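You operate a simulated robot arm through the tools that you are given. There is no shell and no other tool.

The job below is to be done with a simulated two-armed robot. You get a single attempt, and the scene is never put back.

Task
Pour about 70 ml of oil into the measuring cup and put its lid on.
Fine: stand the cup in the oil drip tray first and leave it there; the jug goes back. Set down upright: measuring cup, oil jug.

Only the result counts: the job must be done as asked and must still hold three seconds after the hand-in. Knocking over, shifting, dropping, spilling or breaking anything else fails it. A push-on lid holds only when it is set on centred and level and pressed home; a screw cap is set on level and turned clockwise until tight.

Robot
Two 7-joint arms with fingered hands on one trunk that stands fixed in place. Base frame: the origin is at the foot of the trunk, x ahead of it, y to its left, z up. Readings come in mm, degrees, newtons and seconds.
The left shoulder is at [61, 173, 1116], the right one opposite. With the tool pointing down near the work surface each hand reaches from about 400 to 800 mm from the base axis, measured 20 degrees to its own side. Payload 3.5 kg a hand.
Tool frame (each hand has its own): the origin (TCP) lies between the finger pads and is the grasp point; the fingertips stand 25 mm ahead of it; z points along the fingers, y is the line along which they close. The gripper opens to 88 mm; its body begins 29 mm behind the TCP. The gripper is a hand of 3 fingers: y runs from the thumb to the fingers, the wrist lies at [-13, -97, -162] in the tool frame, and closing takes about 1.5 s.
Orientation is that of the tool frame in the base frame, as a unit quaternion [x, y, z, w]. With the fingers straight down and the wrist toward the robot, the tool's x, y and z point along [0, 1, 0], [1, 0, 0] and [0, 0, -1] of the base frame.

Tools
- The arms move only by the tool send_rows. It takes "left_motion", "right_motion" or both (then of equal length, played together; a hand with none holds still); each is one flat list of numbers, 6 for each row, row after row: the shift along the base's x, y, z in mm, then the turn, a rotation vector about the base's x, y, z in degrees. In form: [dx, dy, dz, ax, ay, az, dx, dy, dz, ax, ay, az, ...]. A call has 1 to 20 rows; each row is the pose to reach, as a shift and turn from the pose commanded when the call began. "left_claw" and "right_claw" are, for a hand that has rows, the gripper command, from -1 (fully open) to 1 (shut), values between in proportion, set as the call begins (left out, the last holds). Each row takes 0.2 s and may step no farther than 50 mm and 8.6 degrees from the row before; otherwise, or with a gripper value out of range, the whole call is refused. A pose out of reach is approached as far as the arm can. The call stops where the force on the tool passes 40 N (or 10 N more than at its start, if that is more) or the arm is blocked; 0.2 s more then pass. The fingers move at their own pace (about 72 mm/s each) and stop on an object; they squeeze with about 34 N. The grip force told is the motor's: it shows also when the fingers shut on nothing. Time passes only in rows, and 0.2 s behind the last, so rows that repeat a pose let the fingers close. The reply holds the time, the measured pose of the TCP, the force on the tool along the base axes, the opening and the grip force, in the units named above and with some noise, with the torque about the TCP (base axes, N m) and any sound that the robot's microphone picked up.
- Cameras (640 x 400 px; columns grow to the right, rows downward): "scene" is now at [158.6, 57, 1366.1]; the picture's right is [0.61, -0.78, -0.11], its down [-0.35, -0.15, -0.93] and it looks along [0.71, 0.60, -0.36] (base axes); focal length 214 px, centre (320, 200). "left" rides on the left gripper at [-58, -85, -99] in its tool frame; the picture's right is [-0.67, -0.35, 0.66], its down [0.69, -0.63, 0.37] and it looks along [0.29, 0.69, 0.66] (tool axes); focal length 261 px, centre (320, 200). "right" rides on the right gripper at [58, -85, -99] in its tool frame; the picture's right is [-0.67, 0.35, -0.66], its down [-0.69, -0.63, 0.37] and it looks along [-0.28, 0.69, 0.66] (tool axes); focal length 261 px, centre (320, 200). There is no depth. A picture from a camera that has moved, and an enlarged one, comes with that camera's place and axes in the base frame and with its lens.
- get_image(camera): a new picture of that camera. The clock stands still meanwhile.
- lift_body(by): moves the trunk up (or, below 0, down) by that many mm; the arms and the scene camera ride with it, the base frame stays. It gives what a move gives, with no picture.
- set_fingers(index, middle, thumb_bend, thumb_turn, hand): sets how far each is bent, from 0 (flat) to 1 (curled in); at 0.3 the hand is open as for a grip, at 0.7 the pads meet at the TCP. One left out holds its place. A second passes; each finger stops where it meets its share of the squeeze, and holds until it gets a number again. A gripper value or a shape takes the hand back. It gives what a move gives, with no picture; readings hold the bend of each and the force on the fingers (four entries, about 0 where the hand has none), thumb and palm. thumb_turn goes from beside the hand (0) to across from the fingers (1), as for a grip.
- preshape(shape, hand): the hand has 3 fingers and takes this shape, open, in about a second: jaw (thumb against the fingers, like two jaws); tri (thumb and two fingers); tip (a fingertip pinch); poke (one finger out to press); point (the index stretched); flat (the hand flat); cup (the hand cupped); fist (a fist). The gripper value then closes the fingers along that shape, each until it touches; the sizes above hold for jaw. It gives what a move gives, with no picture.
- aim_head(pan, tilt): turns the head with the scene camera to pan (to the left, within 86 degrees either way) and tilt (down, from -29 to 69), counted from straight ahead of the robot (the tilt from the chest, where the trunk bows). It gives what a move gives.
- inspect(camera, box): a new picture of the part [left, top, right, bottom] of that camera's present view, enlarged. The clock stands still meanwhile.
- sign_off(): hands the job in; it is judged then, once.

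Places have to be worked out from the pictures, the camera data and where the tool is seen. Open the grippers and draw the arms clear of the work before you hand the job in, unless the task says otherwise.

The tools are called after "Request:" by a JSON object that holds its "api" and its "payload". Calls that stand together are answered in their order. send_rows: Moves the arms, as the interface text tells. Its arguments: {"type":"object","properties":{"left_motion":{"type":"array","items":{"type":"number"}},"left_claw":{"type":"number"},"right_motion":{"type":"array","items":{"type":"number"}},"right_claw":{"type":"number"}},"required":[]} The other tools are called the same way: lift_body (by) moves the trunk up or down; preshape (shape, hand) gives the hand a shape; set_fingers (index, middle, thumb_bend, thumb_turn, hand) moves the fingers one by one; aim_head (pan, tilt) turns the head that bears the scene camera; get_image (camera) takes a picture; inspect (camera, box) takes an enlarged picture of a part of a camera's view; sign_off () hands the job in.

At the start:

```text
t: 0.0
left_tcp_pos: [333.3, 441.7, 1248.0]
left_tcp_rot: [0.707, 0.707, 0.0, 0.0]
left_ft_force: [0.8, -0.3, 0.1]
left_moment: [-0.02, -0.01, 0.06]
left_gripper_width: 87.7
left_grip_force: 0.1
left_shape: jaw
left_bend: [0.3, 0.3, 0.3, 0.98]
left_finger forces: [0.1, 0.1, 0.0, 0.1, 0.1, 0.0]
right_tcp_pos: [396.2, 79.1, 1281.2]
right_tcp_rot: [0.707, 0.707, -0.002, 0.0]
right_ft_force: [0.7, -0.3, 0.3]
right_moment: [0.02, 0.02, -0.01]
right_gripper_width: 87.7
right_grip_force: 0.0
right_shape: jaw
right_bend: [0.3, 0.3, 0.3, 0.98]
right_finger forces: [0.0, 0.0, 0.1, 0.1, 0.0, 0.0]
trunk travel left (down, up): [-200.0, 255.0]
head pan, tilt (commanded): [38.5, 13.7]
```

scene: 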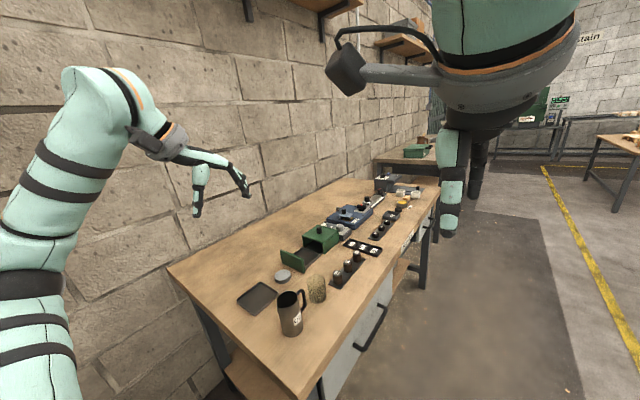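
right: 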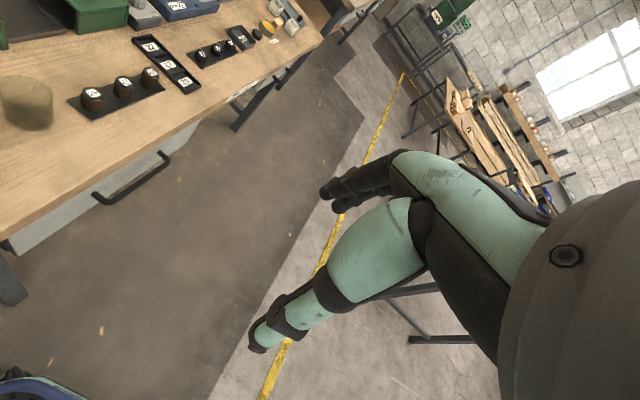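
left: 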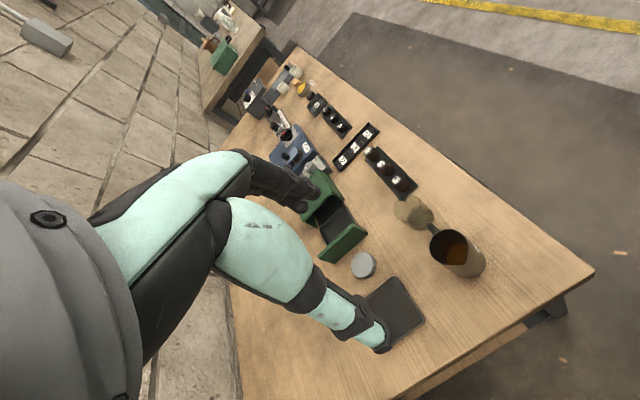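

I'll look closer at the near end of the bench, where the jug, cup, tray and grey lid seem to be.

Request:
{"api": "inspect", "payload": {"camera": "scene", "box": [220, 240, 380, 340]}}

Request:
{"api": "inspect", "payload": {"camera": "left", "box": [320, 180, 520, 305]}}

Request:
{"api": "inspect", "payload": {"camera": "scene", "box": [270, 170, 450, 290]}}

```text
4.00 times, centred on (300, 290) of scene
camera zoom: at [158.6, 57.0, 1366.1], right [0.61, -0.78, -0.11], down [-0.35, -0.15, -0.93], along [0.71, 0.6, -0.36], focal length 858 px, centre (400, -160)
```

zoom: 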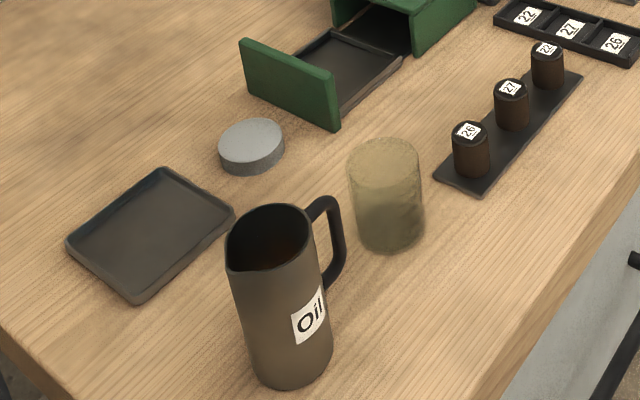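

```text
3.20 times, centred on (420, 242) of left
camera zoom: at [247.5, 384.7, 1347.7], right [-0.35, -0.67, -0.66], down [-0.63, 0.69, -0.37], along [0.69, 0.28, -0.66], focal length 834 px, centre (0, 64)
```

zoom: 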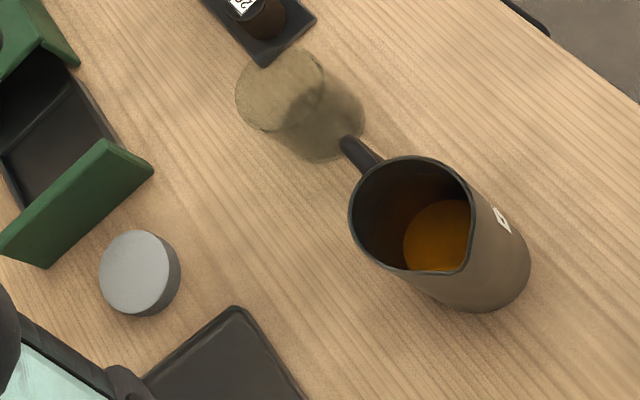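

```text
3.33 times, centred on (360, 230) of scene
camera zoom: at [158.6, 57.0, 1366.1], right [0.61, -0.78, -0.11], down [-0.35, -0.15, -0.93], along [0.71, 0.6, -0.36], focal length 715 px, centre (187, 100)
```

zoom: 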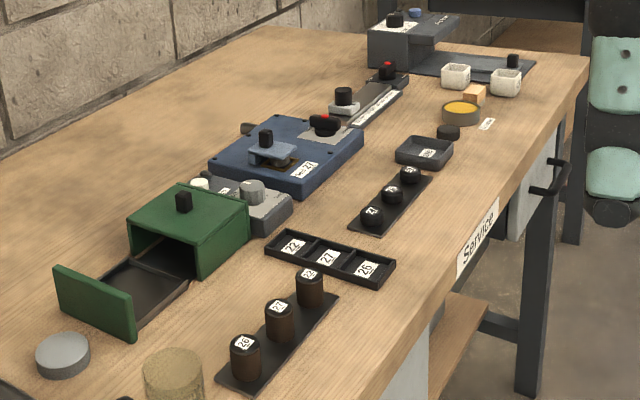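

The jug, cup, lid and tray all lie to the robot's left, around x 400–540, y 410–600, with the table near z≈825. I'll turn the head to centre this area for better measurements.

Request:
{"api": "aim_head", "payload": {"pan": 48, "tilt": 38}}

Request:
{"api": "get_image", "payload": {"camera": "scene"}}

```text
t: 0.9
left_tcp_pos: [330.8, 442.2, 1248.5]
left_tcp_rot: [0.708, 0.706, 0.0, 0.0]
left_ft_force: [-0.3, 0.9, 0.0]
left_moment: [0.0, 0.01, 0.02]
left_gripper_width: 87.9
left_grip_force: 0.0
left_shape: jaw
left_bend: [0.3, 0.3, 0.3, 0.98]
left_finger forces: [0.1, 0.1, 0.0, 0.0, 0.0, 0.0]
right_tcp_pos: [395.4, 79.2, 1281.4]
right_tcp_rot: [0.707, 0.707, -0.001, -0.001]
right_ft_force: [-0.1, 1.0, 0.6]
right_moment: [0.01, 0.01, -0.01]
right_gripper_width: 87.6
right_grip_force: 0.0
right_shape: jaw
right_bend: [0.3, 0.3, 0.3, 0.98]
right_finger forces: [0.1, 0.1, 0.0, 0.1, 0.0, 0.0]
trunk travel left (down, up): [-200.0, 255.0]
head pan, tilt (commanded): [48.0, 38.0]
```

```text
taken
camera scene: at [136.9, 63.0, 1330.7], right [0.73, -0.67, -0.13], down [-0.54, -0.46, -0.71], along [0.42, 0.59, -0.7], focal length 214 px, centre (320, 200)
```

scene: 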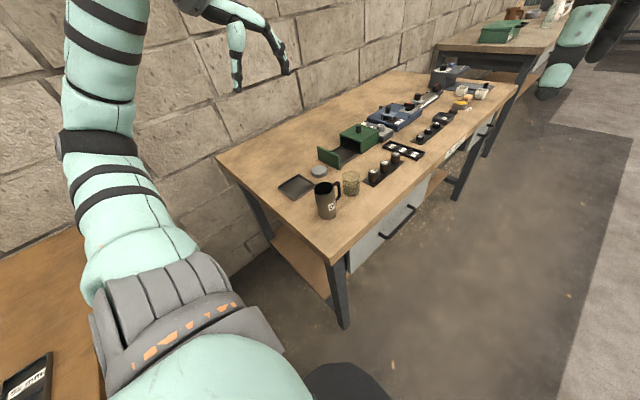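

Clearer view now; I'll enlarge the work area of it for measurement.

Request:
{"api": "inspect", "payload": {"camera": "scene", "box": [265, 150, 385, 225]}}

Request:
{"api": "inspect", "payload": {"camera": "scene", "box": [200, 100, 460, 262]}}

```text
5.33 times, centred on (325, 188) of scene
camera zoom: at [136.9, 63.0, 1330.7], right [0.73, -0.67, -0.13], down [-0.54, -0.46, -0.71], along [0.42, 0.59, -0.7], focal length 1144 px, centre (293, 267)
```

zoom: 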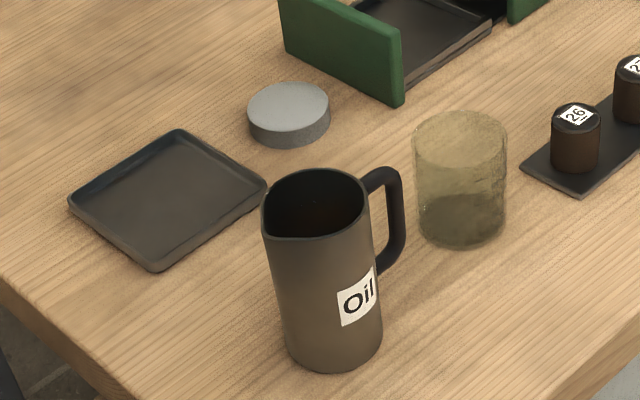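

```text
2.46 times, centred on (330, 181) of scene
camera zoom: at [136.9, 63.0, 1330.7], right [0.73, -0.67, -0.13], down [-0.54, -0.46, -0.71], along [0.42, 0.59, -0.7], focal length 528 px, centre (295, 247)
```

zoom: 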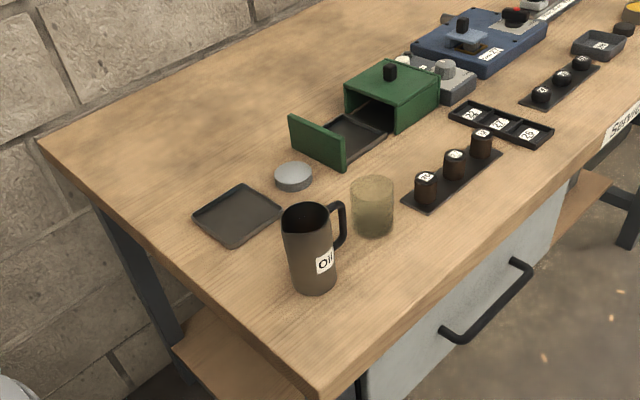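

The geometry so far: jug near (407, 413), cup near (530, 425), lid near (532, 588), tray near (420, 600), table z≈830. I'll lower the left hand to look from closer with its camera and refine by parallax.

Request:
{"api": "send_rows", "payload": {"left_motion": [-10, 0, -45, 0, 0, 0, -20, 0, -90, 0, 0, 0, -35, 5, -130, 0, 0, 0, -50, 10, -160, 0, 0, 0, -50, 10, -160, 0, 0, 0]}}

Request:
{"api": "get_image", "payload": {"camera": "left"}}

```text
t: 2.1
left_tcp_pos: [282.5, 451.6, 1088.2]
left_tcp_rot: [0.708, 0.707, 0.0, 0.0]
left_ft_force: [-0.3, -0.1, -0.1]
left_moment: [0.02, 0.0, -0.02]
left_gripper_width: 87.7
left_grip_force: 0.0
left_shape: jaw
left_bend: [0.3, 0.3, 0.3, 0.98]
left_finger forces: [0.1, 0.0, 0.0, 0.0, 0.0, 0.1]
right_tcp_pos: [396.9, 80.9, 1281.2]
right_tcp_rot: [0.707, 0.707, 0.0, 0.0]
right_ft_force: [0.7, -0.6, -0.6]
right_moment: [-0.02, 0.01, -0.02]
right_gripper_width: 87.6
right_grip_force: 0.1
right_shape: jaw
right_bend: [0.3, 0.3, 0.3, 0.98]
right_finger forces: [0.0, 0.0, 0.0, 0.0, 0.0, 0.0]
trunk travel left (down, up): [-200.0, 255.0]
head pan, tilt (commanded): [48.0, 38.0]
```

```text
taken
camera left: at [198.4, 394.7, 1187.2], right [-0.35, -0.67, -0.66], down [-0.63, 0.69, -0.37], along [0.69, 0.28, -0.66], focal length 261 px, centre (320, 200)
```

left: 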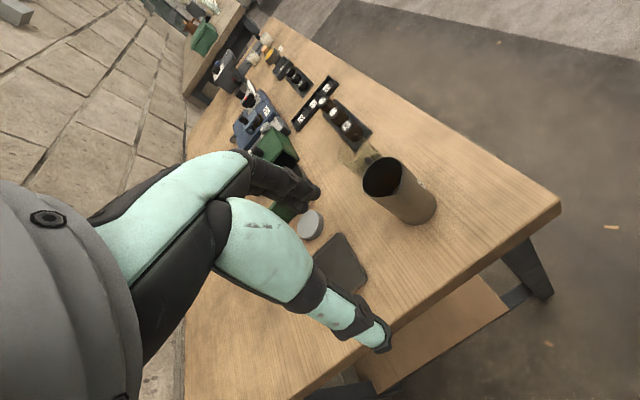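

I'll enlarge the part with jug, cup, lid and tray in the left camera.

Request:
{"api": "inspect", "payload": {"camera": "left", "box": [280, 120, 460, 232]}}

Request:
{"api": "inspect", "payload": {"camera": "left", "box": [280, 190, 440, 290]}}

```text
3.56 times, centred on (370, 176) of left
camera zoom: at [198.4, 394.7, 1187.2], right [-0.35, -0.67, -0.66], down [-0.63, 0.69, -0.37], along [0.69, 0.28, -0.66], focal length 927 px, centre (142, 285)
```

zoom: 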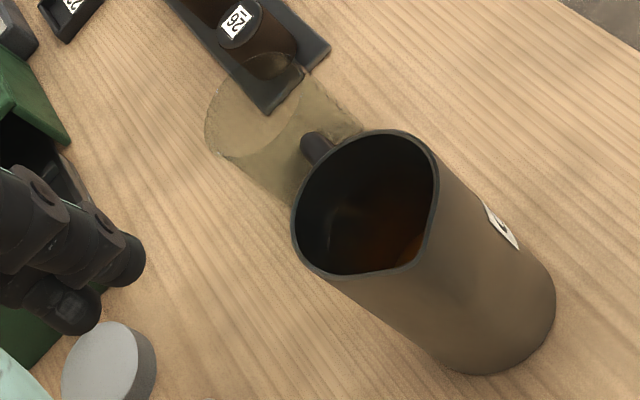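

```text
4.00 times, centred on (360, 240) of left
camera zoom: at [198.4, 394.7, 1187.2], right [-0.35, -0.67, -0.66], down [-0.63, 0.69, -0.37], along [0.69, 0.28, -0.66], focal length 1043 px, centre (160, 40)
```

zoom: 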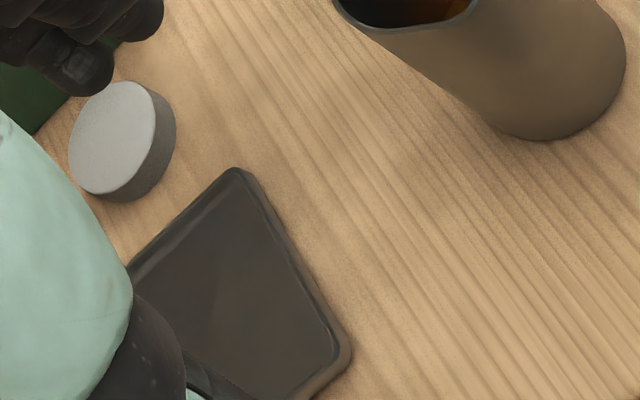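

Triangulation from two left-camera views gives: jug rim centre ≈(404, 413, 942), cup rim ≈(526, 424, 903), lid top ≈(522, 581, 857), tray centre ≈(420, 586). Neighbours (rack, drawer) favour closing the fingers along base y, so I turn the left hand +90° about z in free air and check that the arm can follow.

Request:
{"api": "send_rows", "payload": {"left_motion": [12, 0, 0, 0, 0, 8.2, 24, 0, 0, 0, 0, 16.4, 36, 0, 0, 0, 0, 24.6, 48, 0, 0, 0, 0, 32.8, 60, 0, 0, 0, 0, 41, 72, 0, 0, 0, 0, 49.2, 84, 0, 0, 0, 0, 57.4, 96, 0, 0, 0, 0, 65.6, 108, 0, 0, 0, 0, 73.8, 120, 0, 0, 0, 0, 82, 130, 0, 0, 0, 0, 90, 130, 0, 0, 0, 0, 90]}}

Request:
{"api": "get_image", "payload": {"camera": "left"}}

Request:
{"api": "get_image", "payload": {"camera": "scene"}}

```text
t: 4.7
left_tcp_pos: [412.3, 453.0, 1088.4]
left_tcp_rot: [-0.002, 1.0, 0.0, 0.0]
left_ft_force: [0.1, -0.3, -0.2]
left_moment: [0.01, -0.02, 0.0]
left_gripper_width: 88.0
left_grip_force: 0.1
left_shape: jaw
left_bend: [0.3, 0.3, 0.3, 0.98]
left_finger forces: [0.1, 0.0, 0.0, 0.0, 0.0, 0.0]
right_tcp_pos: [395.5, 79.1, 1282.8]
right_tcp_rot: [0.707, 0.707, 0.0, -0.001]
right_ft_force: [-0.2, -0.2, -0.2]
right_moment: [0.02, 0.0, 0.01]
right_gripper_width: 87.5
right_grip_force: 0.1
right_shape: jaw
right_bend: [0.3, 0.3, 0.3, 0.98]
right_finger forces: [0.0, 0.0, 0.0, 0.0, 0.0, 0.0]
trunk travel left (down, up): [-200.0, 255.0]
head pan, tilt (commanded): [48.0, 38.0]
```

```text
taken
camera left: at [470.3, 367.9, 1187.8], right [0.67, -0.35, -0.66], down [-0.68, -0.63, -0.37], along [-0.29, 0.69, -0.66], focal length 261 px, centre (320, 200)
```

left: 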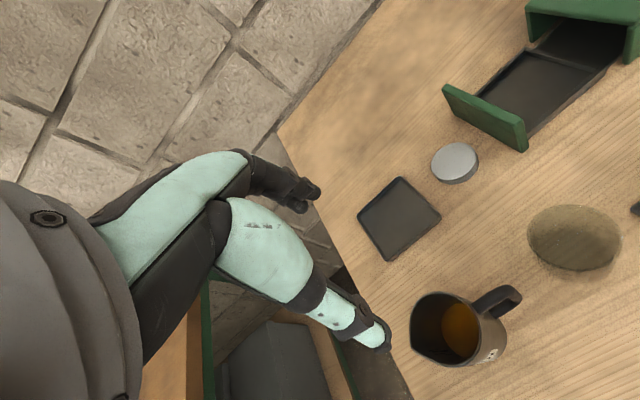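

```text
taken
camera scene: at [136.5, 63.4, 1330.7], right [0.73, -0.67, -0.13], down [-0.54, -0.46, -0.71], along [0.41, 0.59, -0.7], focal length 214 px, centre (320, 200)
```

scene: 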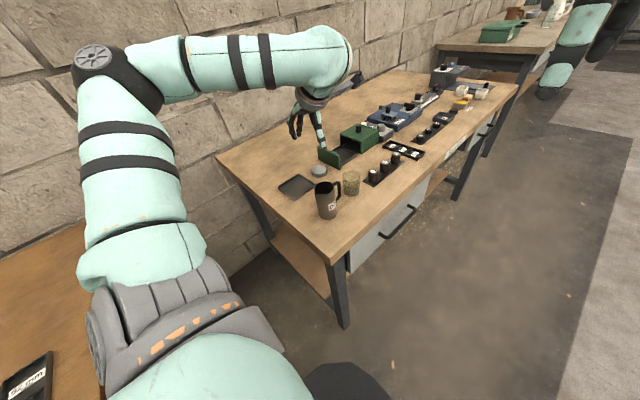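

The arm follows well, and this left view shows everything from above. I'll enlarge it for precise positions.

Request:
{"api": "inspect", "payload": {"camera": "left", "box": [400, 270, 540, 370]}}

Request:
{"api": "inspect", "payload": {"camera": "left", "box": [350, 130, 510, 270]}}

Request:
{"api": "inspect", "payload": {"camera": "left", "box": [500, 180, 640, 290]}}

```text
4.00 times, centred on (470, 320) of left
camera zoom: at [470.3, 367.9, 1187.8], right [0.67, -0.35, -0.66], down [-0.68, -0.63, -0.37], along [-0.29, 0.69, -0.66], focal length 1043 px, centre (-280, -280)
```

zoom: 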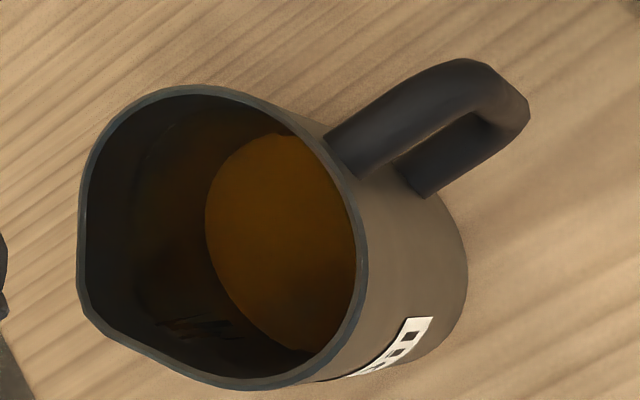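

```text
2.86 times, centred on (430, 200) of left
camera zoom: at [470.3, 367.9, 1187.8], right [0.67, -0.35, -0.66], down [-0.68, -0.63, -0.37], along [-0.29, 0.69, -0.66], focal length 745 px, centre (6, 200)
```

zoom: 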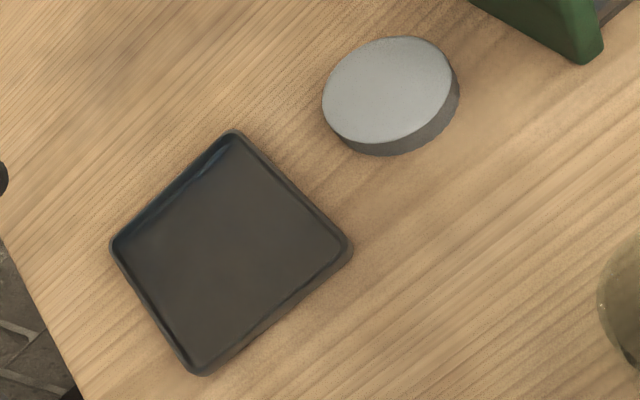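

```text
3.64 times, centred on (570, 235) of left
camera zoom: at [470.3, 367.9, 1187.8], right [0.67, -0.35, -0.66], down [-0.68, -0.63, -0.37], along [-0.29, 0.69, -0.66], focal length 948 px, centre (-589, 73)
```

zoom: 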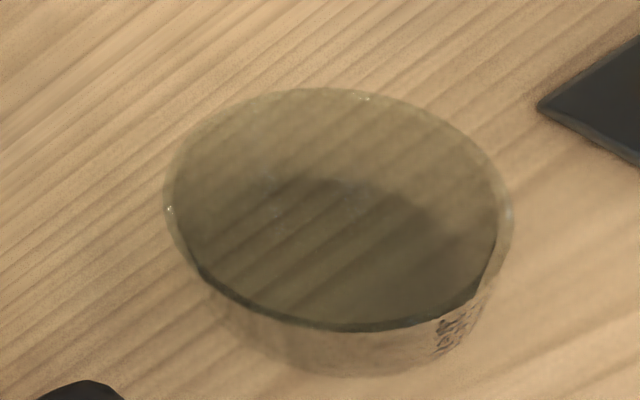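

All readings agree: cup centre ≈(526.5, 423), tray centre ≈(417, 586), lid ≈(524, 581). I move above the cup at a safe height and check alignment.

Request:
{"api": "send_rows", "payload": {"left_motion": [35, -8, -10, 0, 0, 0, 70, -16, -25, 0, 0, 0, 100, -24, -50, 0, 0, 0, 114, -30, -90, 0, 0, 0, 114, -30, -98, 0, 0, 0, 114, -30, -98, 0, 0, 0], "left_claw": -1}}

Request:
{"api": "get_image", "payload": {"camera": "left"}}

Request:
{"api": "inspect", "payload": {"camera": "scene", "box": [280, 110, 420, 220]}}

```text
t: 6.1
left_tcp_pos: [525.8, 421.7, 991.3]
left_tcp_rot: [0.001, 1.0, 0.0, 0.001]
left_ft_force: [0.2, 0.0, -0.2]
left_moment: [-0.01, 0.04, -0.03]
left_gripper_width: 87.5
left_grip_force: 0.0
left_shape: jaw
left_bend: [0.3, 0.3, 0.3, 0.98]
left_finger forces: [0.0, 0.0, 0.0, 0.0, 0.0, 0.0]
right_tcp_pos: [395.8, 81.1, 1283.0]
right_tcp_rot: [0.707, 0.707, 0.0, 0.0]
right_ft_force: [-0.2, -0.6, -1.3]
right_moment: [0.0, 0.02, -0.03]
right_gripper_width: 87.6
right_grip_force: 0.1
right_shape: jaw
right_bend: [0.3, 0.3, 0.3, 0.98]
right_finger forces: [0.0, 0.0, 0.1, 0.0, 0.0, 0.0]
trunk travel left (down, up): [-200.0, 255.0]
head pan, tilt (commanded): [48.0, 38.0]
```

```text
taken
camera left: at [584.3, 336.9, 1089.7], right [0.67, -0.35, -0.66], down [-0.69, -0.63, -0.37], along [-0.28, 0.69, -0.66], focal length 261 px, centre (320, 200)
```

left: 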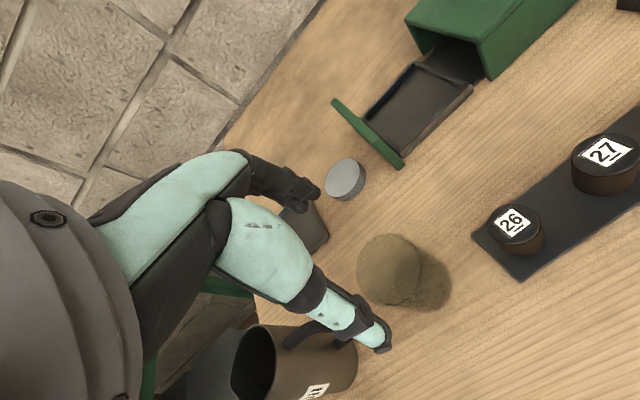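

```text
3.64 times, centred on (350, 165) of scene
camera zoom: at [136.9, 63.2, 1330.7], right [0.73, -0.67, -0.13], down [-0.54, -0.46, -0.71], along [0.41, 0.59, -0.7], focal length 780 px, centre (211, 327)
```

zoom: 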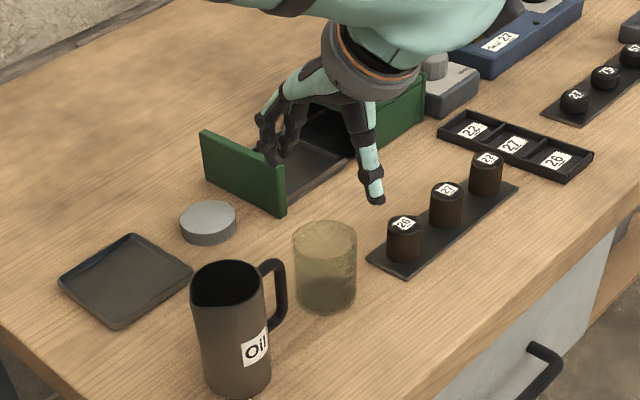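

The left view confirms the cup at (526.3, 422.7), centred between the open fingers. I descend to TCP z≈887 (fingertips ≈862) without closing yet.

Request:
{"api": "send_rows", "payload": {"left_motion": [0, 1, -30, 0, 0, 0, 0, 1, -60, 0, 0, 0, 0, 1, -85, 0, 0, 0, 0, 1, -104, 0, 0, 0, 0, 1, -104, 0, 0, 0]}}

Request:
{"api": "get_image", "payload": {"camera": "left"}}

Request:
{"api": "inspect", "payload": {"camera": "scene", "box": [280, 130, 420, 220]}}

```text
t: 7.3
left_tcp_pos: [499.6, 433.5, 903.3]
left_tcp_rot: [0.0, 1.0, -0.001, 0.0]
left_ft_force: [-0.3, 0.6, 0.3]
left_moment: [0.08, 0.01, 0.01]
left_gripper_width: 87.8
left_grip_force: 0.1
left_shape: jaw
left_bend: [0.3, 0.3, 0.3, 0.98]
left_finger forces: [0.1, 0.0, 0.0, 0.0, 0.0, 0.1]
left hand out of reach, approached as far as the arm can: row 2, 3, 4, 5
right_tcp_pos: [396.6, 79.7, 1281.5]
right_tcp_rot: [0.707, 0.708, 0.0, -0.001]
right_ft_force: [0.3, -0.2, 0.0]
right_moment: [-0.01, 0.01, 0.0]
right_gripper_width: 87.3
right_grip_force: 0.1
right_shape: jaw
right_bend: [0.3, 0.3, 0.3, 0.98]
right_finger forces: [0.1, 0.0, 0.0, 0.1, 0.1, 0.1]
trunk travel left (down, up): [-200.0, 255.0]
head pan, tilt (commanded): [48.0, 38.0]
```

```text
taken
camera left: at [558.4, 348.7, 1003.2], right [0.67, -0.35, -0.66], down [-0.69, -0.63, -0.37], along [-0.28, 0.69, -0.66], focal length 261 px, centre (320, 200)
```

left: 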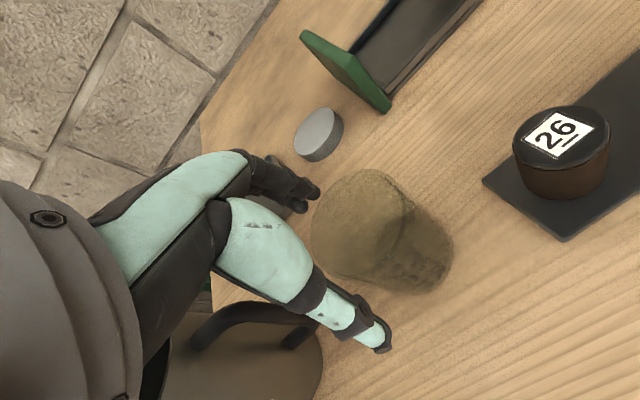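

```text
4.44 times, centred on (350, 175) of scene
camera zoom: at [136.9, 62.9, 1330.7], right [0.73, -0.67, -0.13], down [-0.54, -0.46, -0.71], along [0.41, 0.59, -0.7], focal length 953 px, centre (187, 311)
```

zoom: 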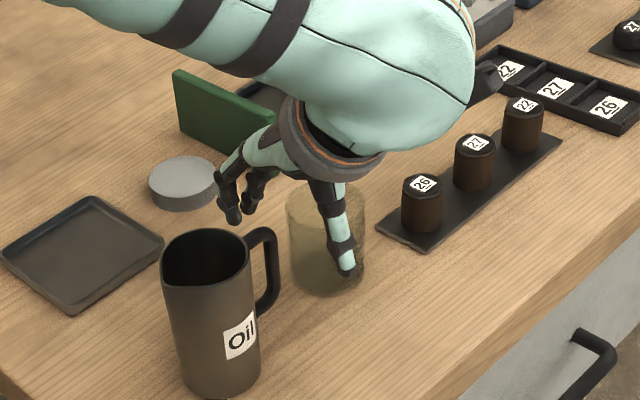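

The arm ran out of reach low down and slid back to (500, 433, 903), apparently without touching anything. I back straight up along the same path, then I'll lower the trunk to gain reach.

Request:
{"api": "send_rows", "payload": {"left_motion": [0, 0, 20, 0, 0, 0, 0, 0, 45, 0, 0, 0, 0, 0, 75, 0, 0, 0, 0, 0, 104, 0, 0, 0, 0, 0, 150, 0, 0, 0, 0, 0, 190, 0, 0, 0, 0, 0, 190, 0, 0, 0]}}

Request:
{"api": "get_image", "payload": {"camera": "left"}}

```text
t: 8.9
left_tcp_pos: [499.2, 433.3, 1096.5]
left_tcp_rot: [0.001, 1.0, 0.0, -0.001]
left_ft_force: [-0.4, 0.3, 0.1]
left_moment: [0.02, 0.02, 0.03]
left_gripper_width: 87.8
left_grip_force: 0.2
left_shape: jaw
left_bend: [0.3, 0.3, 0.3, 0.98]
left_finger forces: [0.1, 0.0, 0.0, 0.0, 0.0, 0.0]
right_tcp_pos: [395.4, 79.3, 1280.4]
right_tcp_rot: [0.707, 0.708, -0.001, 0.0]
right_ft_force: [0.8, 0.4, 0.5]
right_moment: [-0.02, -0.02, 0.03]
right_gripper_width: 87.7
right_grip_force: 0.0
right_shape: jaw
right_bend: [0.3, 0.3, 0.3, 0.98]
right_finger forces: [0.1, 0.0, 0.0, 0.0, 0.0, 0.0]
trunk travel left (down, up): [-200.0, 255.0]
head pan, tilt (commanded): [48.0, 38.0]
```

```text
taken
camera left: at [558.0, 348.7, 1194.5], right [0.67, -0.35, -0.66], down [-0.69, -0.63, -0.37], along [-0.28, 0.69, -0.66], focal length 261 px, centre (320, 200)
```

left: 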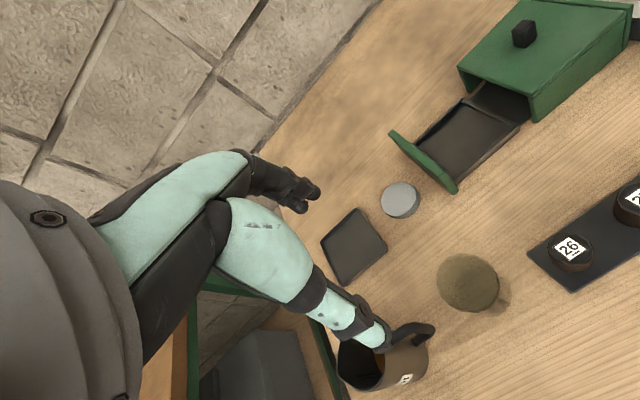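

I'm clear at (499, 433, 1096). Lowering the trunk by ~150 mm makes table-height poses equal to poses 150 mm higher now, so I first test in the air whether the lid-equivalent pose (524, 581, 1013) is reachable.

Request:
{"api": "send_rows", "payload": {"left_motion": [6, 37, 0, 0, 0, 0, 12, 74, 0, 0, 0, 0, 18, 111, 0, 0, 0, 0, 25, 148, 0, 0, 0, 0, 25, 148, -40, 0, 0, 0, 25, 148, -83, 0, 0, 0, 25, 148, -83, 0, 0, 0]}}

```text
t: 10.5
left_tcp_pos: [525.9, 580.4, 1011.5]
left_tcp_rot: [0.0, 1.0, 0.0, 0.001]
left_ft_force: [0.0, 0.1, -0.7]
left_moment: [-0.02, 0.0, -0.01]
left_gripper_width: 87.9
left_grip_force: 0.0
left_shape: jaw
left_bend: [0.3, 0.3, 0.3, 0.98]
left_finger forces: [0.0, 0.1, 0.0, 0.0, 0.1, 0.0]
right_tcp_pos: [395.9, 78.8, 1281.8]
right_tcp_rot: [0.707, 0.707, -0.001, -0.001]
right_ft_force: [0.9, 0.0, 0.2]
right_moment: [-0.02, 0.0, -0.01]
right_gripper_width: 87.4
right_grip_force: 0.0
right_shape: jaw
right_bend: [0.3, 0.3, 0.3, 0.98]
right_finger forces: [0.0, 0.0, 0.1, 0.0, 0.0, 0.0]
trunk travel left (down, up): [-200.0, 255.0]
head pan, tilt (commanded): [48.0, 38.0]
```

The lid-equivalent pose is reachable. Now I test the pour posture in the air: above the tray position while tipping the hand about −y up to 70°.

Request:
{"api": "send_rows", "payload": {"left_motion": [-20, 1, 30, 0, 0, 0, -40, 2, 60, 0, 0, 0, -60, 3, 90, 0, 0, 0, -78, 6, 98, 0, 0, 0, -78, 6, 98, 0, -8, 0, -78, 6, 98, 0, -16, 0, -78, 6, 98, 0, -24, 0, -78, 6, 98, 0, -32, 0, -78, 6, 98, 0, -40, 0, -78, 6, 98, 0, -48, 0, -78, 6, 98, 0, -56, 0, -78, 6, 98, 0, -64, 0, -78, 6, 98, 0, -70, 0, -78, 6, 98, 0, -70, 0]}}

Request:
{"api": "get_image", "payload": {"camera": "scene"}}

```text
t: 13.5
left_tcp_pos: [448.4, 585.2, 1111.4]
left_tcp_rot: [0.002, 0.82, 0.001, 0.573]
left_ft_force: [0.6, 0.5, -0.5]
left_moment: [-0.02, 0.02, -0.01]
left_gripper_width: 87.8
left_grip_force: 0.1
left_shape: jaw
left_bend: [0.3, 0.3, 0.3, 0.97]
left_finger forces: [0.1, 0.0, 0.1, 0.0, 0.1, 0.0]
left hand out of reach, approached as far as the arm can: row 11, 12
right_tcp_pos: [397.8, 77.7, 1280.9]
right_tcp_rot: [0.707, 0.707, 0.0, -0.001]
right_ft_force: [0.6, -0.3, 0.0]
right_moment: [0.02, 0.01, 0.02]
right_gripper_width: 87.6
right_grip_force: 0.0
right_shape: jaw
right_bend: [0.3, 0.3, 0.3, 0.98]
right_finger forces: [0.1, 0.0, 0.0, 0.0, 0.0, 0.0]
trunk travel left (down, up): [-200.0, 255.0]
head pan, tilt (commanded): [48.0, 38.0]
```

```text
taken
camera scene: at [137.8, 61.7, 1330.6], right [0.73, -0.67, -0.13], down [-0.54, -0.46, -0.71], along [0.41, 0.59, -0.7], focal length 214 px, centre (320, 200)
```

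scene: 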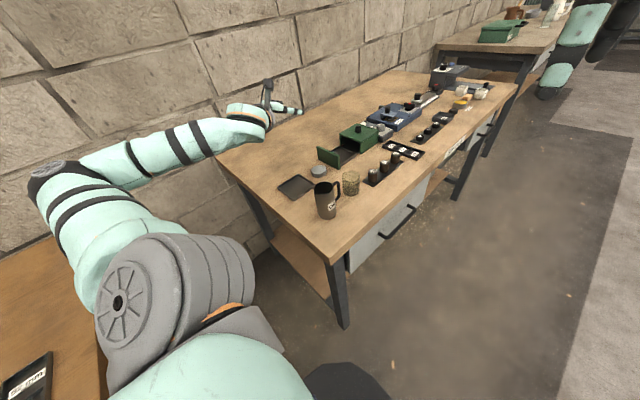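

The final 70° tip was reached; two rows on the way were flagged. I retrace slowly to see whether the in-between angles are really a problem.

Request:
{"api": "send_rows", "payload": {"left_motion": [0, 0, 0, 0, 5, 0, 0, 0, 0, 0, 10, 0, 0, 0, 0, 0, 10, 0]}}

Request:
{"api": "send_rows", "payload": {"left_motion": [0, 0, 0, 0, 5, 0, 0, 0, 0, 0, 10, 0, 0, 0, 0, 0, 10, 0]}}

Request:
{"api": "send_rows", "payload": {"left_motion": [0, 0, 0, 0, 5, 0, 0, 0, 0, 0, 10, 0, 0, 0, 0, 0, 15, 0, 0, 0, 0, 0, 20, 0, 0, 0, 0, 0, 20, 0]}}

```text
t: 14.3
left_tcp_pos: [447.4, 586.7, 1109.6]
left_tcp_rot: [0.001, 0.867, 0.0, 0.499]
left_ft_force: [-0.2, -0.7, -0.5]
left_moment: [0.0, 0.03, 0.01]
left_gripper_width: 87.5
left_grip_force: 0.0
left_shape: jaw
left_bend: [0.3, 0.3, 0.3, 0.97]
left_finger forces: [0.0, 0.0, 0.0, 0.0, 0.1, 0.0]
right_tcp_pos: [396.0, 81.1, 1282.0]
right_tcp_rot: [0.708, 0.707, -0.001, -0.001]
right_ft_force: [0.7, -0.1, 0.1]
right_moment: [0.03, 0.03, -0.05]
right_gripper_width: 87.3
right_grip_force: 0.0
right_shape: jaw
right_bend: [0.3, 0.3, 0.3, 0.98]
right_finger forces: [0.1, 0.0, 0.0, 0.0, 0.0, 0.0]
trunk travel left (down, up): [-200.0, 255.0]
head pan, tilt (commanded): [48.0, 38.0]
```

```text
t: 15.1
left_tcp_pos: [446.8, 587.7, 1111.1]
left_tcp_rot: [0.0, 0.906, 0.001, 0.423]
left_ft_force: [0.0, -0.4, -0.7]
left_moment: [0.02, -0.01, 0.01]
left_gripper_width: 87.6
left_grip_force: 0.1
left_shape: jaw
left_bend: [0.3, 0.3, 0.3, 0.97]
left_finger forces: [0.0, 0.0, 0.0, 0.0, 0.0, 0.0]
right_tcp_pos: [396.2, 79.8, 1281.3]
right_tcp_rot: [0.707, 0.707, 0.0, 0.0]
right_ft_force: [-0.3, 0.1, 0.7]
right_moment: [-0.02, -0.02, -0.02]
right_gripper_width: 87.7
right_grip_force: 0.1
right_shape: jaw
right_bend: [0.3, 0.3, 0.3, 0.98]
right_finger forces: [0.0, 0.0, 0.0, 0.0, 0.1, 0.0]
trunk travel left (down, up): [-200.0, 255.0]
head pan, tilt (commanded): [48.0, 38.0]
```

```text
t: 16.3
left_tcp_pos: [447.0, 587.6, 1110.2]
left_tcp_rot: [0.0, 0.966, 0.0, 0.258]
left_ft_force: [0.5, 0.1, -0.3]
left_moment: [-0.01, 0.04, -0.01]
left_gripper_width: 87.9
left_grip_force: 0.1
left_shape: jaw
left_bend: [0.3, 0.3, 0.3, 0.97]
left_finger forces: [0.0, 0.0, 0.0, 0.1, 0.0, 0.1]
right_tcp_pos: [396.2, 80.4, 1280.8]
right_tcp_rot: [0.707, 0.707, 0.0, 0.0]
right_ft_force: [0.6, -0.7, -0.1]
right_moment: [0.0, 0.0, -0.01]
right_gripper_width: 87.7
right_grip_force: 0.1
right_shape: jaw
right_bend: [0.3, 0.3, 0.3, 0.98]
right_finger forces: [0.0, 0.1, 0.0, 0.0, 0.0, 0.1]
trunk travel left (down, up): [-200.0, 255.0]
head pan, tilt (commanded): [48.0, 38.0]
```

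Retracing is smooth (no flags). Now I test the jug-grasp posture in the air: above the jug with the hand leaning 20° toward the handle side.

Request:
{"api": "send_rows", "payload": {"left_motion": [0, 0, 0, 0, 8, 0, 0, 0, 0, 0, 16, 0, 0, 0, 0, 0, 24, 0, 0, 0, 0, 0, 30, 0, -8, -44, -8, 0, 30, 0, -16, -88, -16, 0, 35, 0, -24, -132, -24, 0, 40, 0, -43, -173, -38, 0, 45, 0, -43, -173, -38, 0, 50, 0, -43, -173, -38, 0, 50, 0]}}

Request:
{"api": "get_image", "payload": {"camera": "left"}}

Request:
{"api": "get_image", "payload": {"camera": "scene"}}

```text
t: 18.5
left_tcp_pos: [404.1, 413.6, 1071.6]
left_tcp_rot: [0.0, 0.985, 0.0, -0.174]
left_ft_force: [-0.5, 0.0, 0.8]
left_moment: [-0.02, -0.02, -0.03]
left_gripper_width: 87.8
left_grip_force: 0.1
left_shape: jaw
left_bend: [0.3, 0.3, 0.3, 0.97]
left_finger forces: [0.1, 0.0, 0.0, 0.1, 0.1, 0.1]
right_tcp_pos: [396.1, 79.4, 1281.0]
right_tcp_rot: [0.707, 0.707, -0.001, 0.0]
right_ft_force: [-0.4, -0.2, 0.0]
right_moment: [0.01, -0.02, 0.01]
right_gripper_width: 87.5
right_grip_force: 0.1
right_shape: jaw
right_bend: [0.3, 0.3, 0.3, 0.98]
right_finger forces: [0.0, 0.1, 0.1, 0.0, 0.0, 0.0]
trunk travel left (down, up): [-200.0, 255.0]
head pan, tilt (commanded): [48.0, 38.0]
```

```text
taken
camera left: at [492.8, 328.7, 1145.3], right [0.4, -0.35, -0.85], down [-0.77, -0.63, -0.11], along [-0.49, 0.69, -0.52], focal length 261 px, centre (320, 200)
```

left: 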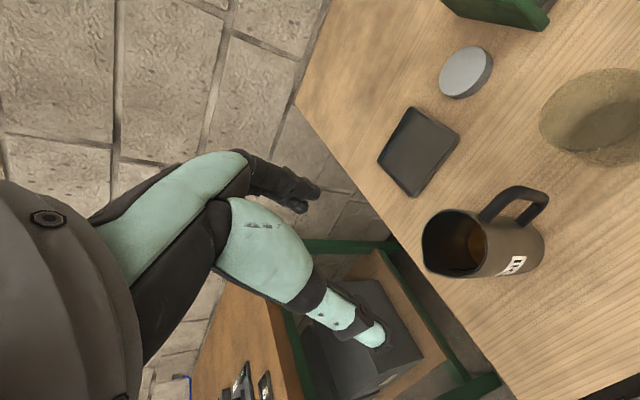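

```text
taken
camera scene: at [136.7, 63.1, 1330.7], right [0.73, -0.67, -0.13], down [-0.54, -0.46, -0.71], along [0.41, 0.59, -0.7], focal length 214 px, centre (320, 200)
```

scene: 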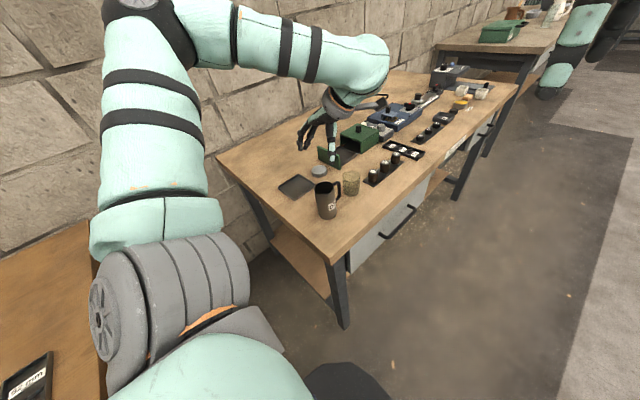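

The grasp posture above the jug works too. I go back to vertical above the cup at z≈1135 so I can then lower the trunk by 150 mm.

Request:
{"api": "send_rows", "payload": {"left_motion": [10, 1, 30, 0, -5, 0, 40, 3, 60, 0, -10, 0, 80, 6, 64, 0, -15, 0, 122, 9, 64, 0, -20, 0, 122, 9, 64, 0, -20, 0]}}

Request:
{"api": "lift_body", "payload": {"by": -150}}

Request:
{"api": "get_image", "payload": {"camera": "left"}}

Request:
{"api": "get_image", "payload": {"camera": "scene"}}

```text
t: 19.7
left_tcp_pos: [525.8, 424.5, 1136.0]
left_tcp_rot: [0.0, 1.0, -0.001, 0.001]
left_ft_force: [0.5, 0.3, -0.2]
left_moment: [-0.01, -0.03, -0.01]
left_gripper_width: 87.7
left_grip_force: 0.0
left_shape: jaw
left_bend: [0.3, 0.3, 0.3, 0.98]
left_finger forces: [0.0, 0.0, 0.1, 0.0, 0.0, 0.1]
right_tcp_pos: [395.0, 79.7, 1281.7]
right_tcp_rot: [0.707, 0.707, -0.001, 0.0]
right_ft_force: [0.0, 0.4, -0.1]
right_moment: [-0.04, -0.04, 0.0]
right_gripper_width: 87.6
right_grip_force: 0.1
right_shape: jaw
right_bend: [0.3, 0.3, 0.3, 0.98]
right_finger forces: [0.0, 0.0, 0.0, 0.1, 0.1, 0.0]
trunk travel left (down, up): [-200.0, 255.0]
head pan, tilt (commanded): [48.0, 38.0]
```

```text
t: 21.4
left_tcp_pos: [554.2, 422.0, 928.6]
left_tcp_rot: [0.001, 0.999, 0.001, -0.049]
left_ft_force: [0.0, 0.2, -0.1]
left_moment: [0.0, -0.02, -0.01]
left_gripper_width: 87.8
left_grip_force: 0.1
left_shape: jaw
left_bend: [0.3, 0.3, 0.3, 0.98]
left_finger forces: [0.0, 0.0, 0.0, 0.1, 0.0, 0.0]
right_tcp_pos: [395.0, 79.4, 1132.5]
right_tcp_rot: [0.707, 0.707, 0.001, -0.001]
right_ft_force: [0.3, -0.4, 0.9]
right_moment: [0.03, -0.02, 0.04]
right_gripper_width: 87.6
right_grip_force: 0.1
right_shape: jaw
right_bend: [0.3, 0.3, 0.3, 0.98]
right_finger forces: [0.1, 0.0, 0.0, 0.0, 0.0, 0.0]
trunk travel left (down, up): [-50.0, 405.0]
head pan, tilt (commanded): [48.0, 38.0]
```

```text
taken
camera left: at [622.2, 338.2, 1021.4], right [0.6, -0.35, -0.72], down [-0.72, -0.63, -0.3], along [-0.35, 0.69, -0.63], focal length 261 px, centre (320, 200)
```

left: 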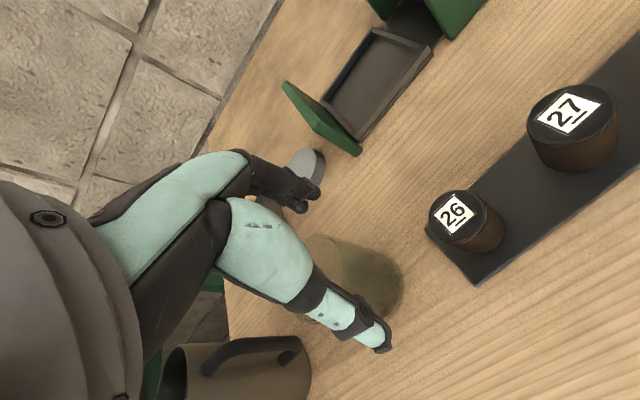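

```text
taken
camera scene: at [258.5, 62.8, 1121.2], right [0.68, -0.67, -0.31], down [-0.7, -0.46, -0.55], along [0.23, 0.59, -0.78], focal length 214 px, centre (320, 200)
```

scene: 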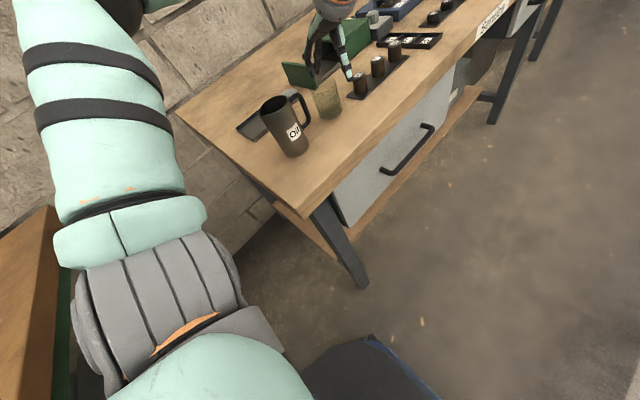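

Lowering the trunk bowed it forward, and the left hand came to (554, 422, 929) slightly tilted, straddling the cup with no contact force. I raise it straight up and level it before anything else.

Request:
{"api": "send_rows", "payload": {"left_motion": [0, 0, 20, 0, 0, 0, 0, 0, 50, 0, 0, 0, -10, 0, 75, 0, -3, 0, -28, 1, 80, 0, -5.6, 0, -28, 1, 80, 0, -5.6, 0]}}

Request:
{"api": "aim_head", "payload": {"pan": 50, "tilt": 15}}

Request:
{"api": "get_image", "payload": {"camera": "scene"}}

Request:
{"api": "get_image", "payload": {"camera": "left"}}

```text
t: 22.6
left_tcp_pos: [535.9, 427.5, 1006.7]
left_tcp_rot: [0.0, 1.0, 0.0, -0.001]
left_ft_force: [-0.5, -0.4, -0.5]
left_moment: [0.01, -0.01, 0.0]
left_gripper_width: 88.0
left_grip_force: 0.0
left_shape: jaw
left_bend: [0.3, 0.3, 0.3, 0.98]
left_finger forces: [0.0, 0.0, 0.0, 0.0, 0.0, 0.0]
left hand out of reach, approached as far as the arm can: row 1, 4, 5
right_tcp_pos: [396.6, 78.8, 1131.6]
right_tcp_rot: [0.707, 0.707, -0.001, -0.001]
right_ft_force: [-0.3, -0.1, -0.9]
right_moment: [-0.02, -0.01, 0.01]
right_gripper_width: 87.6
right_grip_force: 0.0
right_shape: jaw
right_bend: [0.3, 0.3, 0.3, 0.98]
right_finger forces: [0.1, 0.1, 0.0, 0.0, 0.0, 0.0]
trunk travel left (down, up): [-50.0, 405.0]
head pan, tilt (commanded): [48.0, 38.0]
```

```text
t: 23.5
left_tcp_pos: [536.4, 428.1, 1005.8]
left_tcp_rot: [0.001, 1.0, 0.0, -0.001]
left_ft_force: [0.5, -0.3, 0.0]
left_moment: [-0.02, 0.01, -0.02]
left_gripper_width: 87.9
left_grip_force: 0.1
left_shape: jaw
left_bend: [0.3, 0.3, 0.3, 0.98]
left_finger forces: [0.0, 0.1, 0.0, 0.0, 0.0, 0.0]
right_tcp_pos: [396.8, 79.9, 1132.1]
right_tcp_rot: [0.707, 0.707, 0.0, -0.001]
right_ft_force: [-0.6, -0.2, -0.1]
right_moment: [0.0, 0.02, 0.0]
right_gripper_width: 87.5
right_grip_force: 0.0
right_shape: jaw
right_bend: [0.3, 0.3, 0.3, 0.98]
right_finger forces: [0.0, 0.0, 0.0, 0.0, 0.0, 0.0]
trunk travel left (down, up): [-50.0, 405.0]
head pan, tilt (commanded): [50.0, 15.0]
```

```text
taken
camera scene: at [276.7, 70.3, 1153.0], right [0.7, -0.64, -0.32], down [-0.55, -0.2, -0.81], along [0.46, 0.74, -0.49], focal length 214 px, centre (320, 200)
```

scene: 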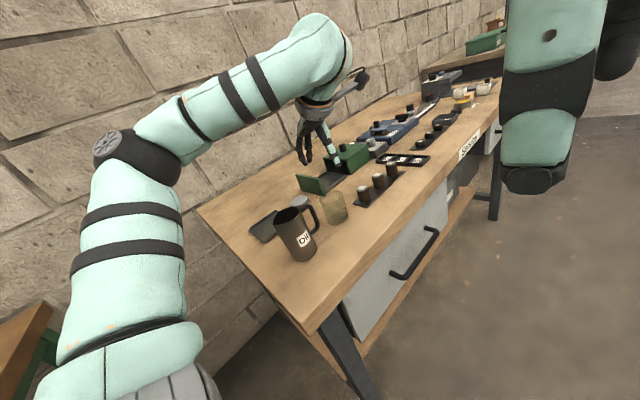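

```text
taken
camera left: at [594.8, 343.5, 1104.4], right [0.67, -0.35, -0.66], down [-0.69, -0.63, -0.36], along [-0.29, 0.69, -0.66], focal length 261 px, centre (320, 200)
```

left: 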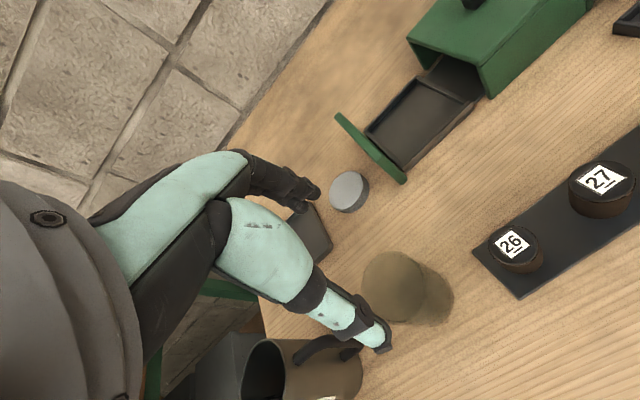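

With the trunk bowed this far the shoulder gets too close (pose flagged out of reach on the near side). I'll undo most of it, raising the trunk by 100, and use a more natural hand yaw for the cup.

Request:
{"api": "lift_body", "payload": {"by": 100}}

```text
t: 24.8
left_tcp_pos: [536.6, 427.8, 1104.8]
left_tcp_rot: [0.0, 1.0, 0.0, -0.002]
left_ft_force: [-0.3, 0.0, -0.4]
left_moment: [0.02, 0.02, 0.02]
left_gripper_width: 87.8
left_grip_force: 0.1
left_shape: jaw
left_bend: [0.3, 0.3, 0.3, 0.98]
left_finger forces: [0.0, 0.1, 0.1, 0.0, 0.0, 0.0]
right_tcp_pos: [397.2, 79.7, 1229.8]
right_tcp_rot: [0.708, 0.707, -0.001, -0.001]
right_ft_force: [0.7, 0.2, 0.6]
right_moment: [-0.01, 0.04, -0.03]
right_gripper_width: 87.6
right_grip_force: 0.1
right_shape: jaw
right_bend: [0.3, 0.3, 0.3, 0.98]
right_finger forces: [0.0, 0.0, 0.1, 0.0, 0.0, 0.1]
trunk travel left (down, up): [-150.0, 305.0]
head pan, tilt (commanded): [50.0, 15.0]
```

The TCP simply rode up with the trunk (now −50). I turn the hand to 45° yaw above the cup at z≈1000.

Request:
{"api": "send_rows", "payload": {"left_motion": [-2, -1, -15, 0, 0, -8, -4, -2, -35, 0, 0, -16, -6, -3, -55, 0, 0, -24, -8, -4, -75, 0, 0, -32, -10, -5, -95, 0, 0, -40, -10, -5, -105, 0, 0, -45, -10, -5, -105, 0, 0, -45]}}

Request:
{"api": "get_image", "payload": {"camera": "left"}}

Request:
{"api": "get_image", "payload": {"camera": "scene"}}

```text
t: 26.4
left_tcp_pos: [526.2, 422.9, 1001.1]
left_tcp_rot: [0.384, 0.923, 0.0, -0.002]
left_ft_force: [-1.3, 0.3, 0.2]
left_moment: [0.02, 0.0, 0.02]
left_gripper_width: 87.8
left_grip_force: 0.1
left_shape: jaw
left_bend: [0.3, 0.3, 0.3, 0.98]
left_finger forces: [0.0, 0.0, 0.0, 0.0, 0.0, 0.1]
right_tcp_pos: [395.5, 78.7, 1231.2]
right_tcp_rot: [0.707, 0.707, -0.001, -0.001]
right_ft_force: [-0.2, 0.2, -0.8]
right_moment: [-0.02, -0.01, -0.01]
right_gripper_width: 87.6
right_grip_force: 0.0
right_shape: jaw
right_bend: [0.3, 0.3, 0.3, 0.98]
right_finger forces: [0.0, 0.0, 0.0, 0.0, 0.0, 0.0]
trunk travel left (down, up): [-150.0, 305.0]
head pan, tilt (commanded): [50.0, 15.0]
```

```text
taken
camera left: at [507.9, 321.2, 1099.1], right [0.22, -0.72, -0.66], down [-0.93, 0.04, -0.36], along [0.29, 0.69, -0.66], focal length 261 px, centre (320, 200)
```

left: 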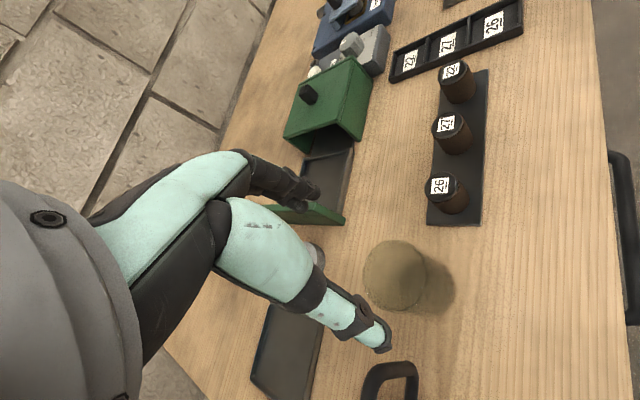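

```text
taken
camera scene: at [184.2, 70.2, 1302.1], right [0.74, -0.64, -0.19], down [-0.4, -0.2, -0.9], along [0.54, 0.74, -0.4], focal length 214 px, centre (320, 200)
```

scene: 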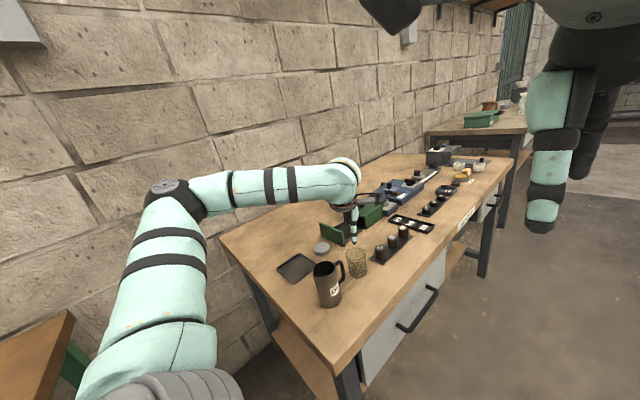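

The cup is exactly below the TCP (526, 423). I descend in steps, watching for reach flags: first 45 mm.

Request:
{"api": "send_rows", "payload": {"left_motion": [0, 0, -25, 0, 0, 0, 0, 0, -45, 0, 0, 0, 0, 0, -45, 0, 0, 0]}}

Request:
{"api": "send_rows", "payload": {"left_motion": [0, 0, -15, 0, 0, 0, 0, 0, -30, 0, 0, 0, 0, 0, -30, 0, 0, 0]}}

Request:
{"api": "get_image", "payload": {"camera": "left"}}

```text
t: 27.2
left_tcp_pos: [525.8, 421.6, 954.9]
left_tcp_rot: [0.384, 0.923, 0.001, -0.001]
left_ft_force: [0.6, 0.6, -0.6]
left_moment: [-0.03, -0.03, 0.03]
left_gripper_width: 87.9
left_grip_force: 0.0
left_shape: jaw
left_bend: [0.3, 0.3, 0.3, 0.98]
left_finger forces: [0.0, 0.0, 0.0, 0.0, 0.1, 0.1]
right_tcp_pos: [397.7, 78.9, 1230.4]
right_tcp_rot: [0.707, 0.707, -0.001, -0.001]
right_ft_force: [-0.3, 0.1, -0.9]
right_moment: [0.01, 0.02, 0.01]
right_gripper_width: 87.8
right_grip_force: 0.0
right_shape: jaw
right_bend: [0.3, 0.3, 0.3, 0.98]
right_finger forces: [0.1, 0.1, 0.0, 0.0, 0.1, 0.1]
trunk travel left (down, up): [-150.0, 305.0]
head pan, tilt (commanded): [50.0, 15.0]
```

```text
t: 28.0
left_tcp_pos: [526.1, 422.6, 925.1]
left_tcp_rot: [0.384, 0.923, 0.001, -0.002]
left_ft_force: [-0.1, -0.8, 0.4]
left_moment: [-0.02, -0.02, -0.01]
left_gripper_width: 87.9
left_grip_force: 0.1
left_shape: jaw
left_bend: [0.3, 0.3, 0.3, 0.98]
left_finger forces: [0.0, 0.0, 0.0, 0.1, 0.0, 0.1]
right_tcp_pos: [396.8, 79.8, 1231.8]
right_tcp_rot: [0.707, 0.707, 0.0, -0.001]
right_ft_force: [1.0, -0.6, 0.3]
right_moment: [0.01, 0.0, 0.01]
right_gripper_width: 87.5
right_grip_force: 0.1
right_shape: jaw
right_bend: [0.3, 0.3, 0.3, 0.98]
right_finger forces: [0.0, 0.0, 0.0, 0.1, 0.0, 0.0]
trunk travel left (down, up): [-150.0, 305.0]
head pan, tilt (commanded): [50.0, 15.0]
```

```text
taken
camera left: at [507.9, 321.3, 1024.1], right [0.22, -0.72, -0.66], down [-0.93, 0.04, -0.36], along [0.29, 0.69, -0.66], focal length 261 px, centre (320, 200)
```

left: 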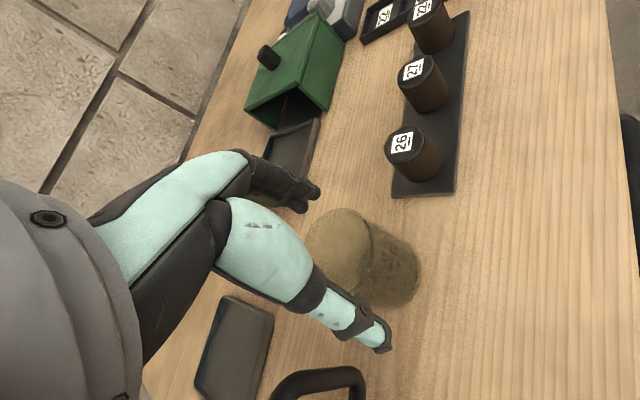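

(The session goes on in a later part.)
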